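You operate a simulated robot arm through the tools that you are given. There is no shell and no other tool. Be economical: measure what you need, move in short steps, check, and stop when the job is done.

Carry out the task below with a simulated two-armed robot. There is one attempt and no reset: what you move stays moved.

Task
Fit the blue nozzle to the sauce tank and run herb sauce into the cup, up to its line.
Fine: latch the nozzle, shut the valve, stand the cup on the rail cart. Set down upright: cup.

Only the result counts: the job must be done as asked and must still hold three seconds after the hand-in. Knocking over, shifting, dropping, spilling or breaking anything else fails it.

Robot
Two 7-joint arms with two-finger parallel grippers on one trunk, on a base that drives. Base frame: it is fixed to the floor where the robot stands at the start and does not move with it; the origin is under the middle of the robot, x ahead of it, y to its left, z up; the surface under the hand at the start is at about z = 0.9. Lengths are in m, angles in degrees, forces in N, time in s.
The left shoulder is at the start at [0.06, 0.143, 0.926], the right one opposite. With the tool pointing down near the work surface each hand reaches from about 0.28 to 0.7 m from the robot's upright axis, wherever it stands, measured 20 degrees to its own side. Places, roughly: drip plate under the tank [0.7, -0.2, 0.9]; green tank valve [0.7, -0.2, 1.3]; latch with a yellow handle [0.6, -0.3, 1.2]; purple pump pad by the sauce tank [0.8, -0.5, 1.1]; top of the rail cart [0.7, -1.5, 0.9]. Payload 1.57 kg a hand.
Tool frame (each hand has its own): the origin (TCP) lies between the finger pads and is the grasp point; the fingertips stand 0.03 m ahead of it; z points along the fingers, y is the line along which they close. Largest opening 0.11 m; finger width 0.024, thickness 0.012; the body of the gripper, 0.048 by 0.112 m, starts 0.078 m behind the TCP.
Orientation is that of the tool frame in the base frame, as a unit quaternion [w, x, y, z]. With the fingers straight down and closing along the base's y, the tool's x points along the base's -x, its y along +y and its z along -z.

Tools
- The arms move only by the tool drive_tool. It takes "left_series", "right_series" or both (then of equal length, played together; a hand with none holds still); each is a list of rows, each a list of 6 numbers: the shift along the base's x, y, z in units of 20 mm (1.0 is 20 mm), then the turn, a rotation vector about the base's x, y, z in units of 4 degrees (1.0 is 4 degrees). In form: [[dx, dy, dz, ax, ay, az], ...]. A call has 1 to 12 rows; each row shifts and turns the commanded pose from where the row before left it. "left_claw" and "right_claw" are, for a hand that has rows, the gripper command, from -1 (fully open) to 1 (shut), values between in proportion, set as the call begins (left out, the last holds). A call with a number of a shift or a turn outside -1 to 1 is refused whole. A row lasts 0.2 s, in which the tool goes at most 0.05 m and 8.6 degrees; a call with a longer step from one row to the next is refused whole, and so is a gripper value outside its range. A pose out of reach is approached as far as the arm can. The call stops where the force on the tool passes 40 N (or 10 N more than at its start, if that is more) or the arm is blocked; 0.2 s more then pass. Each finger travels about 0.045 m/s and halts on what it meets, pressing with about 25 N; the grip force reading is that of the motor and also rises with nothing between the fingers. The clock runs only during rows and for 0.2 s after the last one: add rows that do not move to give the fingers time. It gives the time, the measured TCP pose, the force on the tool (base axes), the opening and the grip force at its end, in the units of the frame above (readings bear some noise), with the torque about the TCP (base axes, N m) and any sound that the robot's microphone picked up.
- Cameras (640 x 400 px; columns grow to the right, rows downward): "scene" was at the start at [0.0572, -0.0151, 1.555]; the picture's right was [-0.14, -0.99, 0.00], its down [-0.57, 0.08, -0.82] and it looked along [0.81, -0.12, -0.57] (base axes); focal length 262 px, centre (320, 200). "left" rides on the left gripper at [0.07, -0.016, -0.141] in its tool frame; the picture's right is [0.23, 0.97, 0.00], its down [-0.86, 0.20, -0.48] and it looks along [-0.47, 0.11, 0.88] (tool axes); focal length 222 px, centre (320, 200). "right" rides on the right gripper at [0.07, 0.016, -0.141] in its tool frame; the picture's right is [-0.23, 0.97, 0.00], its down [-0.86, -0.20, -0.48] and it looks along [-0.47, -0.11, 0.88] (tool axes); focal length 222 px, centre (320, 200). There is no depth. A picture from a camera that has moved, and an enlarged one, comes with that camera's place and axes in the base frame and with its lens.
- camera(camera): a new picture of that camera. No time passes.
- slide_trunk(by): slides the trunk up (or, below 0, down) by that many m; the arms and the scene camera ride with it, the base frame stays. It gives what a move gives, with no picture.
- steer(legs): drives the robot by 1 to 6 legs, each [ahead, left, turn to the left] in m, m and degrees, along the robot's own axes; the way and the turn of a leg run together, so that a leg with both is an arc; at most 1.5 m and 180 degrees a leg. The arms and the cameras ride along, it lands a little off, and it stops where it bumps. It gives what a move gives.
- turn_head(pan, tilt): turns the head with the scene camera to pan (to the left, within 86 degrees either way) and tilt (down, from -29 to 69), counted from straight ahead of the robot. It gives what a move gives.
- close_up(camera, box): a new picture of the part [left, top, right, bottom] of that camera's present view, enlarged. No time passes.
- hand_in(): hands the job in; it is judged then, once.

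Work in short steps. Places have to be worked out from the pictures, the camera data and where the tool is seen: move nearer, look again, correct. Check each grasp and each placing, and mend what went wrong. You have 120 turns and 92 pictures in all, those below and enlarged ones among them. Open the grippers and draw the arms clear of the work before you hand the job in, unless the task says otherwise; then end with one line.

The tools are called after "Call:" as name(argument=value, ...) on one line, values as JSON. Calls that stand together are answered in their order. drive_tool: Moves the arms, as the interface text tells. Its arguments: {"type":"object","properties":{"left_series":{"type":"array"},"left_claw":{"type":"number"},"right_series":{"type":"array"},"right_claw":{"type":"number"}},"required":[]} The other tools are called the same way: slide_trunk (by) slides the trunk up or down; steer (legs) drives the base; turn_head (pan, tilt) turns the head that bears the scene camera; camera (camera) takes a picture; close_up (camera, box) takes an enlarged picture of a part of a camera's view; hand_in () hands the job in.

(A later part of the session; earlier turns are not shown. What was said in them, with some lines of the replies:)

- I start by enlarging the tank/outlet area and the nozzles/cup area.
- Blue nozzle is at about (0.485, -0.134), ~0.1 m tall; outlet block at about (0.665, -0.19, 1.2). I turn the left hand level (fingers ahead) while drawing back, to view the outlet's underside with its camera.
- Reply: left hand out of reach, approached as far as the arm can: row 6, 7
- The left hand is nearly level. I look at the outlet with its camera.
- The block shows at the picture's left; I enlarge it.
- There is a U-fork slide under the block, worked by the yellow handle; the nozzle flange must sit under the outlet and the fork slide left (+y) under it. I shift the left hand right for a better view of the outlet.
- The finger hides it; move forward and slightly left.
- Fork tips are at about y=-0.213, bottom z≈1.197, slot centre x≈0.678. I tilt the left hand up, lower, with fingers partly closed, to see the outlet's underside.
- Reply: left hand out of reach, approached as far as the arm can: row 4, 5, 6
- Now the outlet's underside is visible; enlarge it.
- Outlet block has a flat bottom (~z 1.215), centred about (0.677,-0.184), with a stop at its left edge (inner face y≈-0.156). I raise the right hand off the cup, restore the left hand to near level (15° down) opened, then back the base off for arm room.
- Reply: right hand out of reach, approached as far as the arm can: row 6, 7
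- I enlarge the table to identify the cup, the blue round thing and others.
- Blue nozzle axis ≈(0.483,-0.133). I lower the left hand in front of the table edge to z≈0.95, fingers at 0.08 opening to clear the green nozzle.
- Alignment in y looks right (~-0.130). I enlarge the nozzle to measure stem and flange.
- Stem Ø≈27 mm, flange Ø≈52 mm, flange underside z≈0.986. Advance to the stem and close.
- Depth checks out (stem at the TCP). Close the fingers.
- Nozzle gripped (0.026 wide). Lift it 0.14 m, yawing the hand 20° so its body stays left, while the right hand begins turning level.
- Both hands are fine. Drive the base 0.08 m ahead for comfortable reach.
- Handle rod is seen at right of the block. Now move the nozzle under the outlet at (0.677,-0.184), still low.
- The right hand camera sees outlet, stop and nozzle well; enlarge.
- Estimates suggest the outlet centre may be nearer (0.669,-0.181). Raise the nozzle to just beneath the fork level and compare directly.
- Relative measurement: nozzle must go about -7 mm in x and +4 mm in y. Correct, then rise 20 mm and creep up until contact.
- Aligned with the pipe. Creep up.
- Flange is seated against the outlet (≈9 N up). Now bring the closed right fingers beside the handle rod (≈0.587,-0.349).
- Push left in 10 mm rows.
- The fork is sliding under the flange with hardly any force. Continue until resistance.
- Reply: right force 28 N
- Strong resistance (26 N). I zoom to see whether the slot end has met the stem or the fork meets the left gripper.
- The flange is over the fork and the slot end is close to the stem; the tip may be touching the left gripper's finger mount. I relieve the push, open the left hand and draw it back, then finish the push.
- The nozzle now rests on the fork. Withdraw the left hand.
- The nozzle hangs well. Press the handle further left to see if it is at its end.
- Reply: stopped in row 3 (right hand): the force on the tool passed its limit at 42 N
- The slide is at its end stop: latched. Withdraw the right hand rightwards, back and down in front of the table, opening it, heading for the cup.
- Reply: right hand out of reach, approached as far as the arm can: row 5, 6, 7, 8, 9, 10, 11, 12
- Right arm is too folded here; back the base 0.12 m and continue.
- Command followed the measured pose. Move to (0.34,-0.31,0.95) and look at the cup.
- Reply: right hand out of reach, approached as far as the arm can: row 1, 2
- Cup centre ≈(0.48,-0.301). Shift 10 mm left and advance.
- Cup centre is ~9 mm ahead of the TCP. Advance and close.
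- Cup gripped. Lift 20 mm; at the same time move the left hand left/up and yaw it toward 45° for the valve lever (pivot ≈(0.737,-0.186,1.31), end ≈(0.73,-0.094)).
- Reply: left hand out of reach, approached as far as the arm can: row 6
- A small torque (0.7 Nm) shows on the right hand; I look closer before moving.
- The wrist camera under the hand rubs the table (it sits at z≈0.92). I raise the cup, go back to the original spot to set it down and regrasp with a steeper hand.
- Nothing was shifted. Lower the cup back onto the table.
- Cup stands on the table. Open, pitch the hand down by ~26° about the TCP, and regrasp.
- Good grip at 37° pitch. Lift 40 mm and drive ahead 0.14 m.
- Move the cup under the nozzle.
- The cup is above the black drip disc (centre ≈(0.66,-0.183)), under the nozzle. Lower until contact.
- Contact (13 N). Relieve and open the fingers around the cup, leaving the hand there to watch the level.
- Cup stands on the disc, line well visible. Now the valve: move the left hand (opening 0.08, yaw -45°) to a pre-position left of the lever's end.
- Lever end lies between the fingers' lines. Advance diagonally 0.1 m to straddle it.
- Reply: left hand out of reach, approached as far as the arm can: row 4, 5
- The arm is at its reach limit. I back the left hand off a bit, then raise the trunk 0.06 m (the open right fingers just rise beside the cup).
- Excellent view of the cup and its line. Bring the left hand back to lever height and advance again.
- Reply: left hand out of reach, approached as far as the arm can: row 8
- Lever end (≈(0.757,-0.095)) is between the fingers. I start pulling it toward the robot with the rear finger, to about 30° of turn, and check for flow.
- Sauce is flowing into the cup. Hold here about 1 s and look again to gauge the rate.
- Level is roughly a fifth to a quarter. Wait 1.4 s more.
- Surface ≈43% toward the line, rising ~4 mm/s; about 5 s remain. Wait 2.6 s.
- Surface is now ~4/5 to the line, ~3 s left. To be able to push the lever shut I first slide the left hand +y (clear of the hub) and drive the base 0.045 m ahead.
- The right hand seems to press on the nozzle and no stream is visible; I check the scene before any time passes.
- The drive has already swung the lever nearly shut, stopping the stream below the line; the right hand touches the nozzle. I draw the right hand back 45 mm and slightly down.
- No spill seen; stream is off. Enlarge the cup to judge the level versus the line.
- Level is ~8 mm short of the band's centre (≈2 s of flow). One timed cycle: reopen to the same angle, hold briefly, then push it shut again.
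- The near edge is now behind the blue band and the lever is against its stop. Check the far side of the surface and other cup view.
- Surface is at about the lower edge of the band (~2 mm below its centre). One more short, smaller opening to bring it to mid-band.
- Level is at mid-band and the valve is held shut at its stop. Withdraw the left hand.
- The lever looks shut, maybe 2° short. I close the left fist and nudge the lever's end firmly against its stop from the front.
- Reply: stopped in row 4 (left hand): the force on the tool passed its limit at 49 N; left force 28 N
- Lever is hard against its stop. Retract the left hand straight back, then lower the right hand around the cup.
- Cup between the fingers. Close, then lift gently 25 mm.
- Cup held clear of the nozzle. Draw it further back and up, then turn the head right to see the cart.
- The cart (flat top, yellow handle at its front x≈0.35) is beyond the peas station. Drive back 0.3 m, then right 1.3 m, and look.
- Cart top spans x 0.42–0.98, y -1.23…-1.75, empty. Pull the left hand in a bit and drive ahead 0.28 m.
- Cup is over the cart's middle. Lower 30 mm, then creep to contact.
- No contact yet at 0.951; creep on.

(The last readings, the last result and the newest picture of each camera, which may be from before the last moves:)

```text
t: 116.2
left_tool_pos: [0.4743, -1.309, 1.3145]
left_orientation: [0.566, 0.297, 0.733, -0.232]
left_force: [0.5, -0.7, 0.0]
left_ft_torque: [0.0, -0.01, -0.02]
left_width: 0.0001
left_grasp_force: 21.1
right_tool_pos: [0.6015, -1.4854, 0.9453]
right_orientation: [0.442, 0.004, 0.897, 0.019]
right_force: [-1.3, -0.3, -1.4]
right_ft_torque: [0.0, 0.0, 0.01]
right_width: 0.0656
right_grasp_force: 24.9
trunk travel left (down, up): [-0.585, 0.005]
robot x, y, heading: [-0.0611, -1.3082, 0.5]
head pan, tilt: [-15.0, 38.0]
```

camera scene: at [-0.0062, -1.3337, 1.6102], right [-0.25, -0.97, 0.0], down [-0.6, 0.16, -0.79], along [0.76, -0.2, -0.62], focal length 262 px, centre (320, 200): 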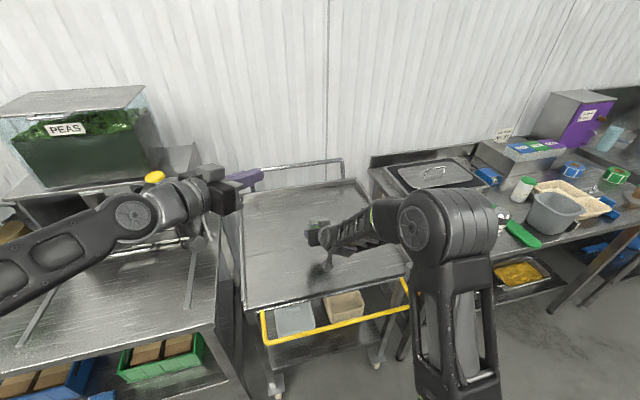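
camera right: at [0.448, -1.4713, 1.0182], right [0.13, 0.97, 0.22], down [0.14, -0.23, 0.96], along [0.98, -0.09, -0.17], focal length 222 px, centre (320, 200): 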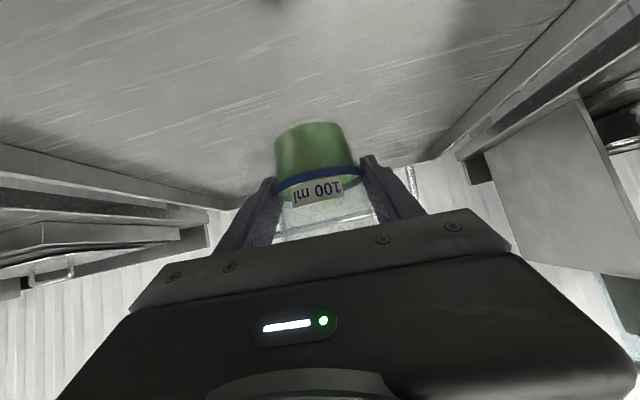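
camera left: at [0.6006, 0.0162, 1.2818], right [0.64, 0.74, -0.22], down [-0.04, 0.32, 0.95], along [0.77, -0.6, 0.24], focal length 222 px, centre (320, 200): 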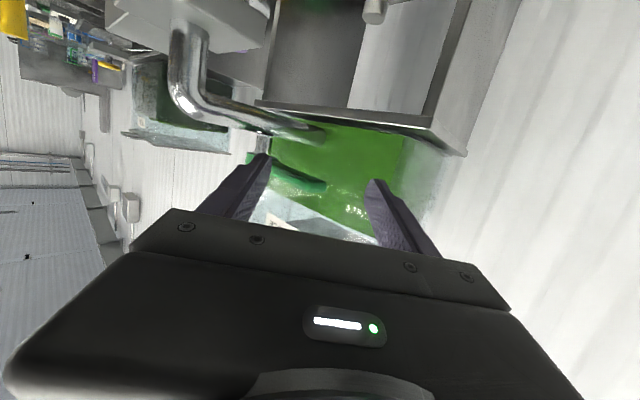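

Cart top is a little lower than the table; continue creeping in 2 mm rows.

Call:
drive_tool(right_series=[[0, 0, -0.1, 0, 0, 0], [0, 0, -0.1, 0, 0, 0], [0, 0, -0.1, 0, 0, 0]])

Call:
close_up(camera="right", box=[220, 80, 420, 230])

```text
t: 117.0
left_tool_pos: [0.4749, -1.3082, 1.3136]
left_orientation: [0.566, 0.296, 0.734, -0.231]
left_force: [-0.4, -0.1, 0.1]
left_ft_torque: [0.0, 0.02, 0.05]
left_width: 0.0
left_grasp_force: 21.5
right_tool_pos: [0.6026, -1.4857, 0.9382]
right_orientation: [0.442, 0.004, 0.897, 0.02]
right_force: [-0.3, 0.3, -1.7]
right_ft_torque: [-0.02, 0.0, 0.0]
right_width: 0.0658
right_grasp_force: 25.2
trunk travel left (down, up): [-0.585, 0.005]
robot x, y, heading: [-0.059, -1.3073, 0.3]
head pan, tilt: [-15.0, 38.0]
```

```text
2.67 times, centred on (320, 155) of right
camera zoom: at [0.4477, -1.4715, 0.97], right [0.13, 0.97, 0.22], down [0.14, -0.24, 0.96], along [0.98, -0.09, -0.17], focal length 592 px, centre (320, 320)
```

zoom: 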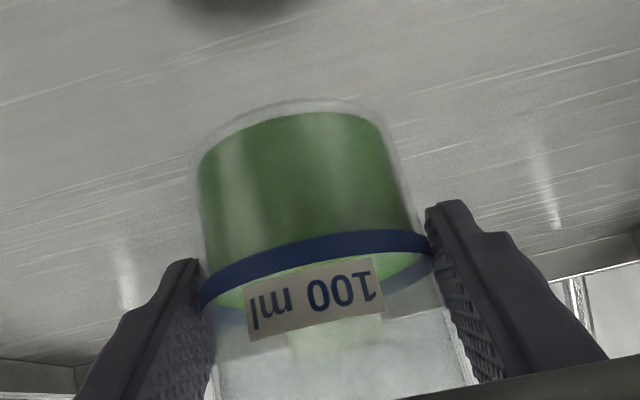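

Still no contact; continue.

Call:
drive_tool(right_series=[[0, 0, -0.12, 0, 0, 0], [0, 0, -0.12, 0, 0, 0], [0, 0, -0.12, 0, 0, 0], [0, 0, -0.12, 0, 0, 0]])

```text
t: 118.0
left_tool_pos: [0.4753, -1.3105, 1.3137]
left_orientation: [0.566, 0.297, 0.733, -0.232]
left_force: [-0.7, -0.1, 0.1]
left_ft_torque: [0.02, 0.01, 0.01]
left_width: 0.0001
left_grasp_force: 21.3
right_tool_pos: [0.6021, -1.4854, 0.9284]
right_orientation: [0.442, 0.004, 0.897, 0.02]
right_force: [-0.5, -0.3, -1.5]
right_ft_torque: [-0.02, 0.03, -0.01]
right_width: 0.0657
right_grasp_force: 24.7
trunk travel left (down, up): [-0.585, 0.005]
robot x, y, heading: [-0.0583, -1.3055, 0.4]
head pan, tilt: [-15.0, 38.0]
```

Call:
drive_tool(right_series=[[0, 0, -0.12, 0, 0, 0], [0, 0, -0.12, 0, 0, 0], [0, 0, -0.12, 0, 0, 0], [0, 0, -0.12, 0, 0, 0]])

Call:
close_up(camera="scene", box=[260, 190, 400, 300])

```text
t: 119.0
left_tool_pos: [0.4749, -1.308, 1.3133]
left_orientation: [0.566, 0.297, 0.733, -0.232]
left_force: [-0.7, -0.7, 0.1]
left_ft_torque: [-0.01, 0.01, 0.02]
left_width: 0.0003
left_grasp_force: 20.9
right_tool_pos: [0.6019, -1.4847, 0.9186]
right_orientation: [0.441, 0.004, 0.897, 0.019]
right_force: [0.2, 0.2, -1.0]
right_ft_torque: [-0.03, 0.05, -0.04]
right_width: 0.0658
right_grasp_force: 24.9
trunk travel left (down, up): [-0.585, 0.005]
robot x, y, heading: [-0.0605, -1.3088, 0.5]
head pan, tilt: [-15.0, 38.0]
```

```text
3.64 times, centred on (330, 245) of scene
camera zoom: at [-0.0063, -1.3337, 1.6102], right [-0.25, -0.97, 0.0], down [-0.6, 0.16, -0.79], along [0.76, -0.2, -0.62], focal length 953 px, centre (284, 36)
```

zoom: 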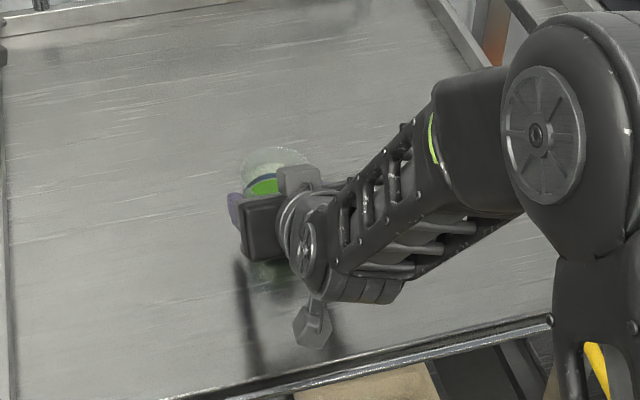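

The cart top is a lipped tray, lower than expected. Keep creeping with force checks.

Call:
drive_tool(right_series=[[0, 0, -0.1, 0, 0, 0], [0, 0, -0.1, 0, 0, 0], [0, 0, -0.1, 0, 0, 0], [0, 0, -0.1, 0, 0, 0], [0, 0, -0.1, 0, 0, 0]])

```text
t: 120.2
left_tool_pos: [0.4757, -1.3088, 1.3131]
left_orientation: [0.565, 0.297, 0.734, -0.232]
left_force: [0.6, 0.3, 0.5]
left_ft_torque: [0.01, 0.01, 0.03]
left_width: 0.0
left_grasp_force: 21.4
right_tool_pos: [0.6023, -1.4847, 0.9088]
right_orientation: [0.441, 0.004, 0.897, 0.019]
right_force: [-0.1, 0.2, -1.2]
right_ft_torque: [-0.01, -0.02, -0.01]
right_width: 0.0657
right_grasp_force: 25.0
trunk travel left (down, up): [-0.585, 0.005]
robot x, y, heading: [-0.0651, -1.3109, 0.2]
head pan, tilt: [-15.0, 38.0]
```

Call:
close_up(camera="right", box=[220, 60, 420, 230])

```text
2.35 times, centred on (320, 145) of right
camera zoom: at [0.4474, -1.471, 0.9406], right [0.13, 0.97, 0.22], down [0.14, -0.24, 0.96], along [0.98, -0.09, -0.17], focal length 523 px, centre (320, 329)
```

zoom: 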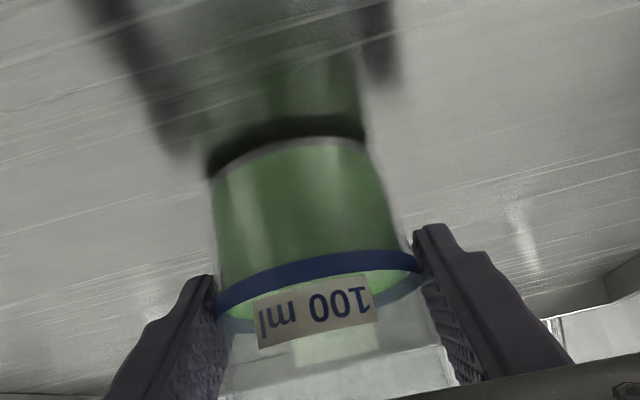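

The cup's reflection nearly meets its base: only a few mm remain. Finer steps.

Call:
drive_tool(right_series=[[0, 0, -0.08, 0, 0, 0], [0, 0, -0.08, 0, 0, 0], [0, 0, 0, 0, 0, 0]])

```text
t: 121.0
left_tool_pos: [0.4738, -1.3089, 1.314]
left_orientation: [0.566, 0.297, 0.734, -0.232]
left_force: [0.7, 0.4, 0.3]
left_ft_torque: [0.02, -0.01, -0.01]
left_width: 0.0001
left_grasp_force: 21.6
right_tool_pos: [0.602, -1.4855, 0.9083]
right_orientation: [0.443, 0.004, 0.896, 0.019]
right_force: [0.4, 0.2, 7.7]
right_ft_torque: [-0.19, 0.07, 0.01]
right_width: 0.0656
right_grasp_force: 24.4
trunk travel left (down, up): [-0.585, 0.005]
robot x, y, heading: [-0.0567, -1.3063, 0.1]
head pan, tilt: [-15.0, 38.0]
```

Contact. Relieve, open, and check.

Call:
drive_tool(right_series=[[0, 0, 0.1, 0, 0, 0], [0, 0, 0, 0, 0, 0], [0, 0, 0, 0, 0, 0], [0, 0, 0, 0, 0, 0]], right_claw=-0.8)

Call:
drive_tool(right_series=[[-0.4, 0, 0.1, 0, 0, 0], [-0.8, 0, 0.3, 0, 0, 0], [-0.8, 0, 0.5, 0, 0, 0], [-0.8, 0, 0.6, 0, 0, 0], [-0.8, 0, 0.6, 0, 0, 0], [-0.8, 0, 0.6, 0, 0, 0], [-0.8, 0, 0.6, 0, 0, 0], [-0.8, 0, 0.6, 0, 0, 0]])

Call:
camera(camera="right")

```text
t: 122.0
left_tool_pos: [0.4755, -1.3086, 1.3131]
left_orientation: [0.566, 0.297, 0.733, -0.232]
left_force: [0.9, -0.5, -0.2]
left_ft_torque: [0.0, 0.01, 0.0]
left_width: 0.0
left_grasp_force: 21.2
right_tool_pos: [0.6026, -1.4849, 0.9083]
right_orientation: [0.442, 0.004, 0.897, 0.019]
right_force: [0.2, 0.0, 0.3]
right_ft_torque: [-0.04, 0.0, 0.02]
right_width: 0.0992
right_grasp_force: 0.0
trunk travel left (down, up): [-0.585, 0.005]
robot x, y, heading: [-0.0592, -1.3075, 0.4]
head pan, tilt: [-15.0, 38.0]
```

```text
t: 123.8
left_tool_pos: [0.474, -1.3092, 1.3134]
left_orientation: [0.566, 0.298, 0.733, -0.232]
left_force: [-0.8, 0.0, 0.6]
left_ft_torque: [0.02, -0.01, -0.01]
left_width: 0.0
left_grasp_force: 21.1
right_tool_pos: [0.4804, -1.4861, 0.987]
right_orientation: [0.442, 0.003, 0.897, 0.02]
right_force: [-0.1, -0.2, 0.8]
right_ft_torque: [0.0, 0.01, 0.0]
right_width: 0.0991
right_grasp_force: 0.0
trunk travel left (down, up): [-0.585, 0.005]
robot x, y, heading: [-0.0593, -1.307, -0.1]
head pan, tilt: [-15.0, 38.0]
```

```text
5 pictures are left
camera right: at [0.3258, -1.4717, 1.0178], right [0.13, 0.97, 0.22], down [0.14, -0.23, 0.96], along [0.98, -0.09, -0.17], focal length 222 px, centre (320, 200)
```

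right: 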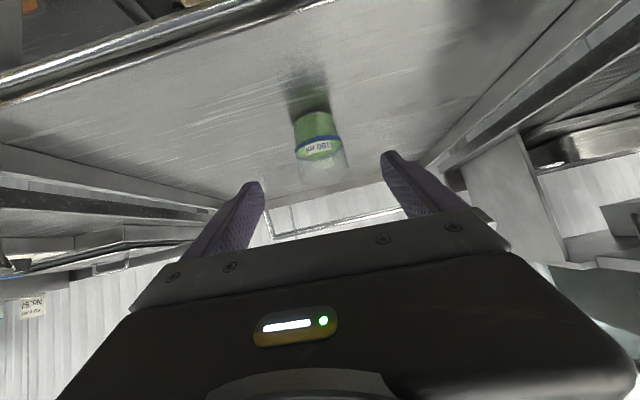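

Cup stands upright on the cart. Open the left hand, draw both arms/base back, and glance at the dispenser to confirm its state.

Call:
drive_tool(right_series=[[-0.8, 0, 0.5, 0, 0, 0], [-0.8, 0, 0.5, 0, 0, 0], [-0.5, 0, 0.3, 0, 0, 0], [0, 0, 0, 0, 0, 0]], left_series=[[-0.6, 0, 0, 0, 0, 0], [-0.6, 0, 0, 0, 0, 0], [0, 0, 0, 0, 0, 0], [0, 0, 0, 0, 0, 0]], left_claw=-0.5, right_claw=-1)

Call:
steer(legs=[[-0.25, 0, 0]])

Call:
turn_head(pan=45, tilt=22)

Call:
close_up(camera="scene", box=[180, 80, 460, 255])

```text
t: 124.8
left_tool_pos: [0.4517, -1.3085, 1.3121]
left_orientation: [0.566, 0.296, 0.734, -0.231]
left_force: [0.3, 0.2, -0.1]
left_ft_torque: [-0.01, 0.01, -0.01]
left_width: 0.0826
left_grasp_force: 0.1
right_tool_pos: [0.446, -1.486, 1.0135]
right_orientation: [0.439, 0.003, 0.898, 0.021]
right_force: [0.1, -0.3, -0.5]
right_ft_torque: [-0.02, 0.0, 0.01]
right_width: 0.1098
right_grasp_force: 0.1
right hand out of reach, approached as far as the arm can: row 3
trunk travel left (down, up): [-0.585, 0.005]
robot x, y, heading: [-0.0618, -1.3128, 0.2]
head pan, tilt: [-15.0, 38.0]
```

```text
t: 126.6
left_tool_pos: [0.2016, -1.3113, 1.313]
left_orientation: [0.566, 0.298, 0.733, -0.232]
left_force: [-0.4, -1.0, 0.1]
left_ft_torque: [0.01, 0.02, 0.05]
left_width: 0.0824
left_grasp_force: 0.1
right_tool_pos: [0.1971, -1.4865, 1.0143]
right_orientation: [0.44, 0.005, 0.898, 0.019]
right_force: [0.2, 0.1, -1.2]
right_ft_torque: [-0.01, -0.02, 0.01]
right_width: 0.11
right_grasp_force: 0.0
trunk travel left (down, up): [-0.585, 0.005]
robot x, y, heading: [-0.308, -1.311, 0.1]
head pan, tilt: [-15.0, 38.0]
```

```text
t: 127.9
left_tool_pos: [0.202, -1.3097, 1.3134]
left_orientation: [0.565, 0.298, 0.733, -0.233]
left_force: [0.3, -0.2, 0.0]
left_ft_torque: [-0.01, 0.02, 0.02]
left_width: 0.0826
left_grasp_force: 0.1
right_tool_pos: [0.1976, -1.4866, 1.0126]
right_orientation: [0.442, 0.005, 0.897, 0.019]
right_force: [-0.8, -0.2, 0.2]
right_ft_torque: [0.02, 0.02, 0.02]
right_width: 0.11
right_grasp_force: 0.1
trunk travel left (down, up): [-0.585, 0.005]
robot x, y, heading: [-0.3064, -1.3112, 0.3]
head pan, tilt: [45.0, 22.0]
```

```text
2.29 times, centred on (320, 168) of scene
camera zoom: at [-0.2732, -1.247, 1.6354], right [0.71, -0.7, 0.0], down [-0.26, -0.27, -0.93], along [0.65, 0.66, -0.37], focal length 599 px, centre (320, 274)
```

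zoom: 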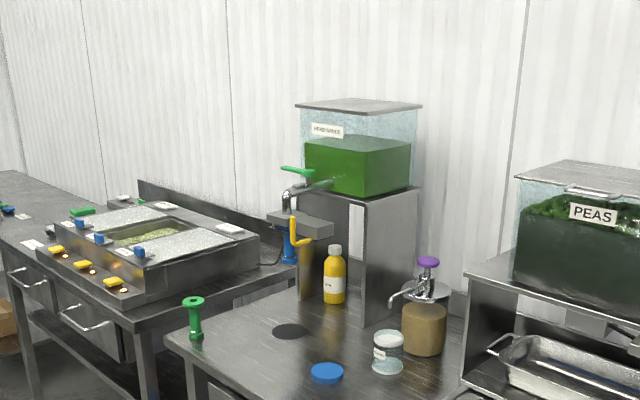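

Everything is in order: the nozzle is latched, the valve shut, the drip disc clean and the cup on the cart. Hand in.

Call:
hand_in()

```text
The job is handed in.
```

The blue nozzle is latched to the sauce tank, the cup is filled with herb sauce to its line, the valve is shut, and the cup stands upright on the rail cart.
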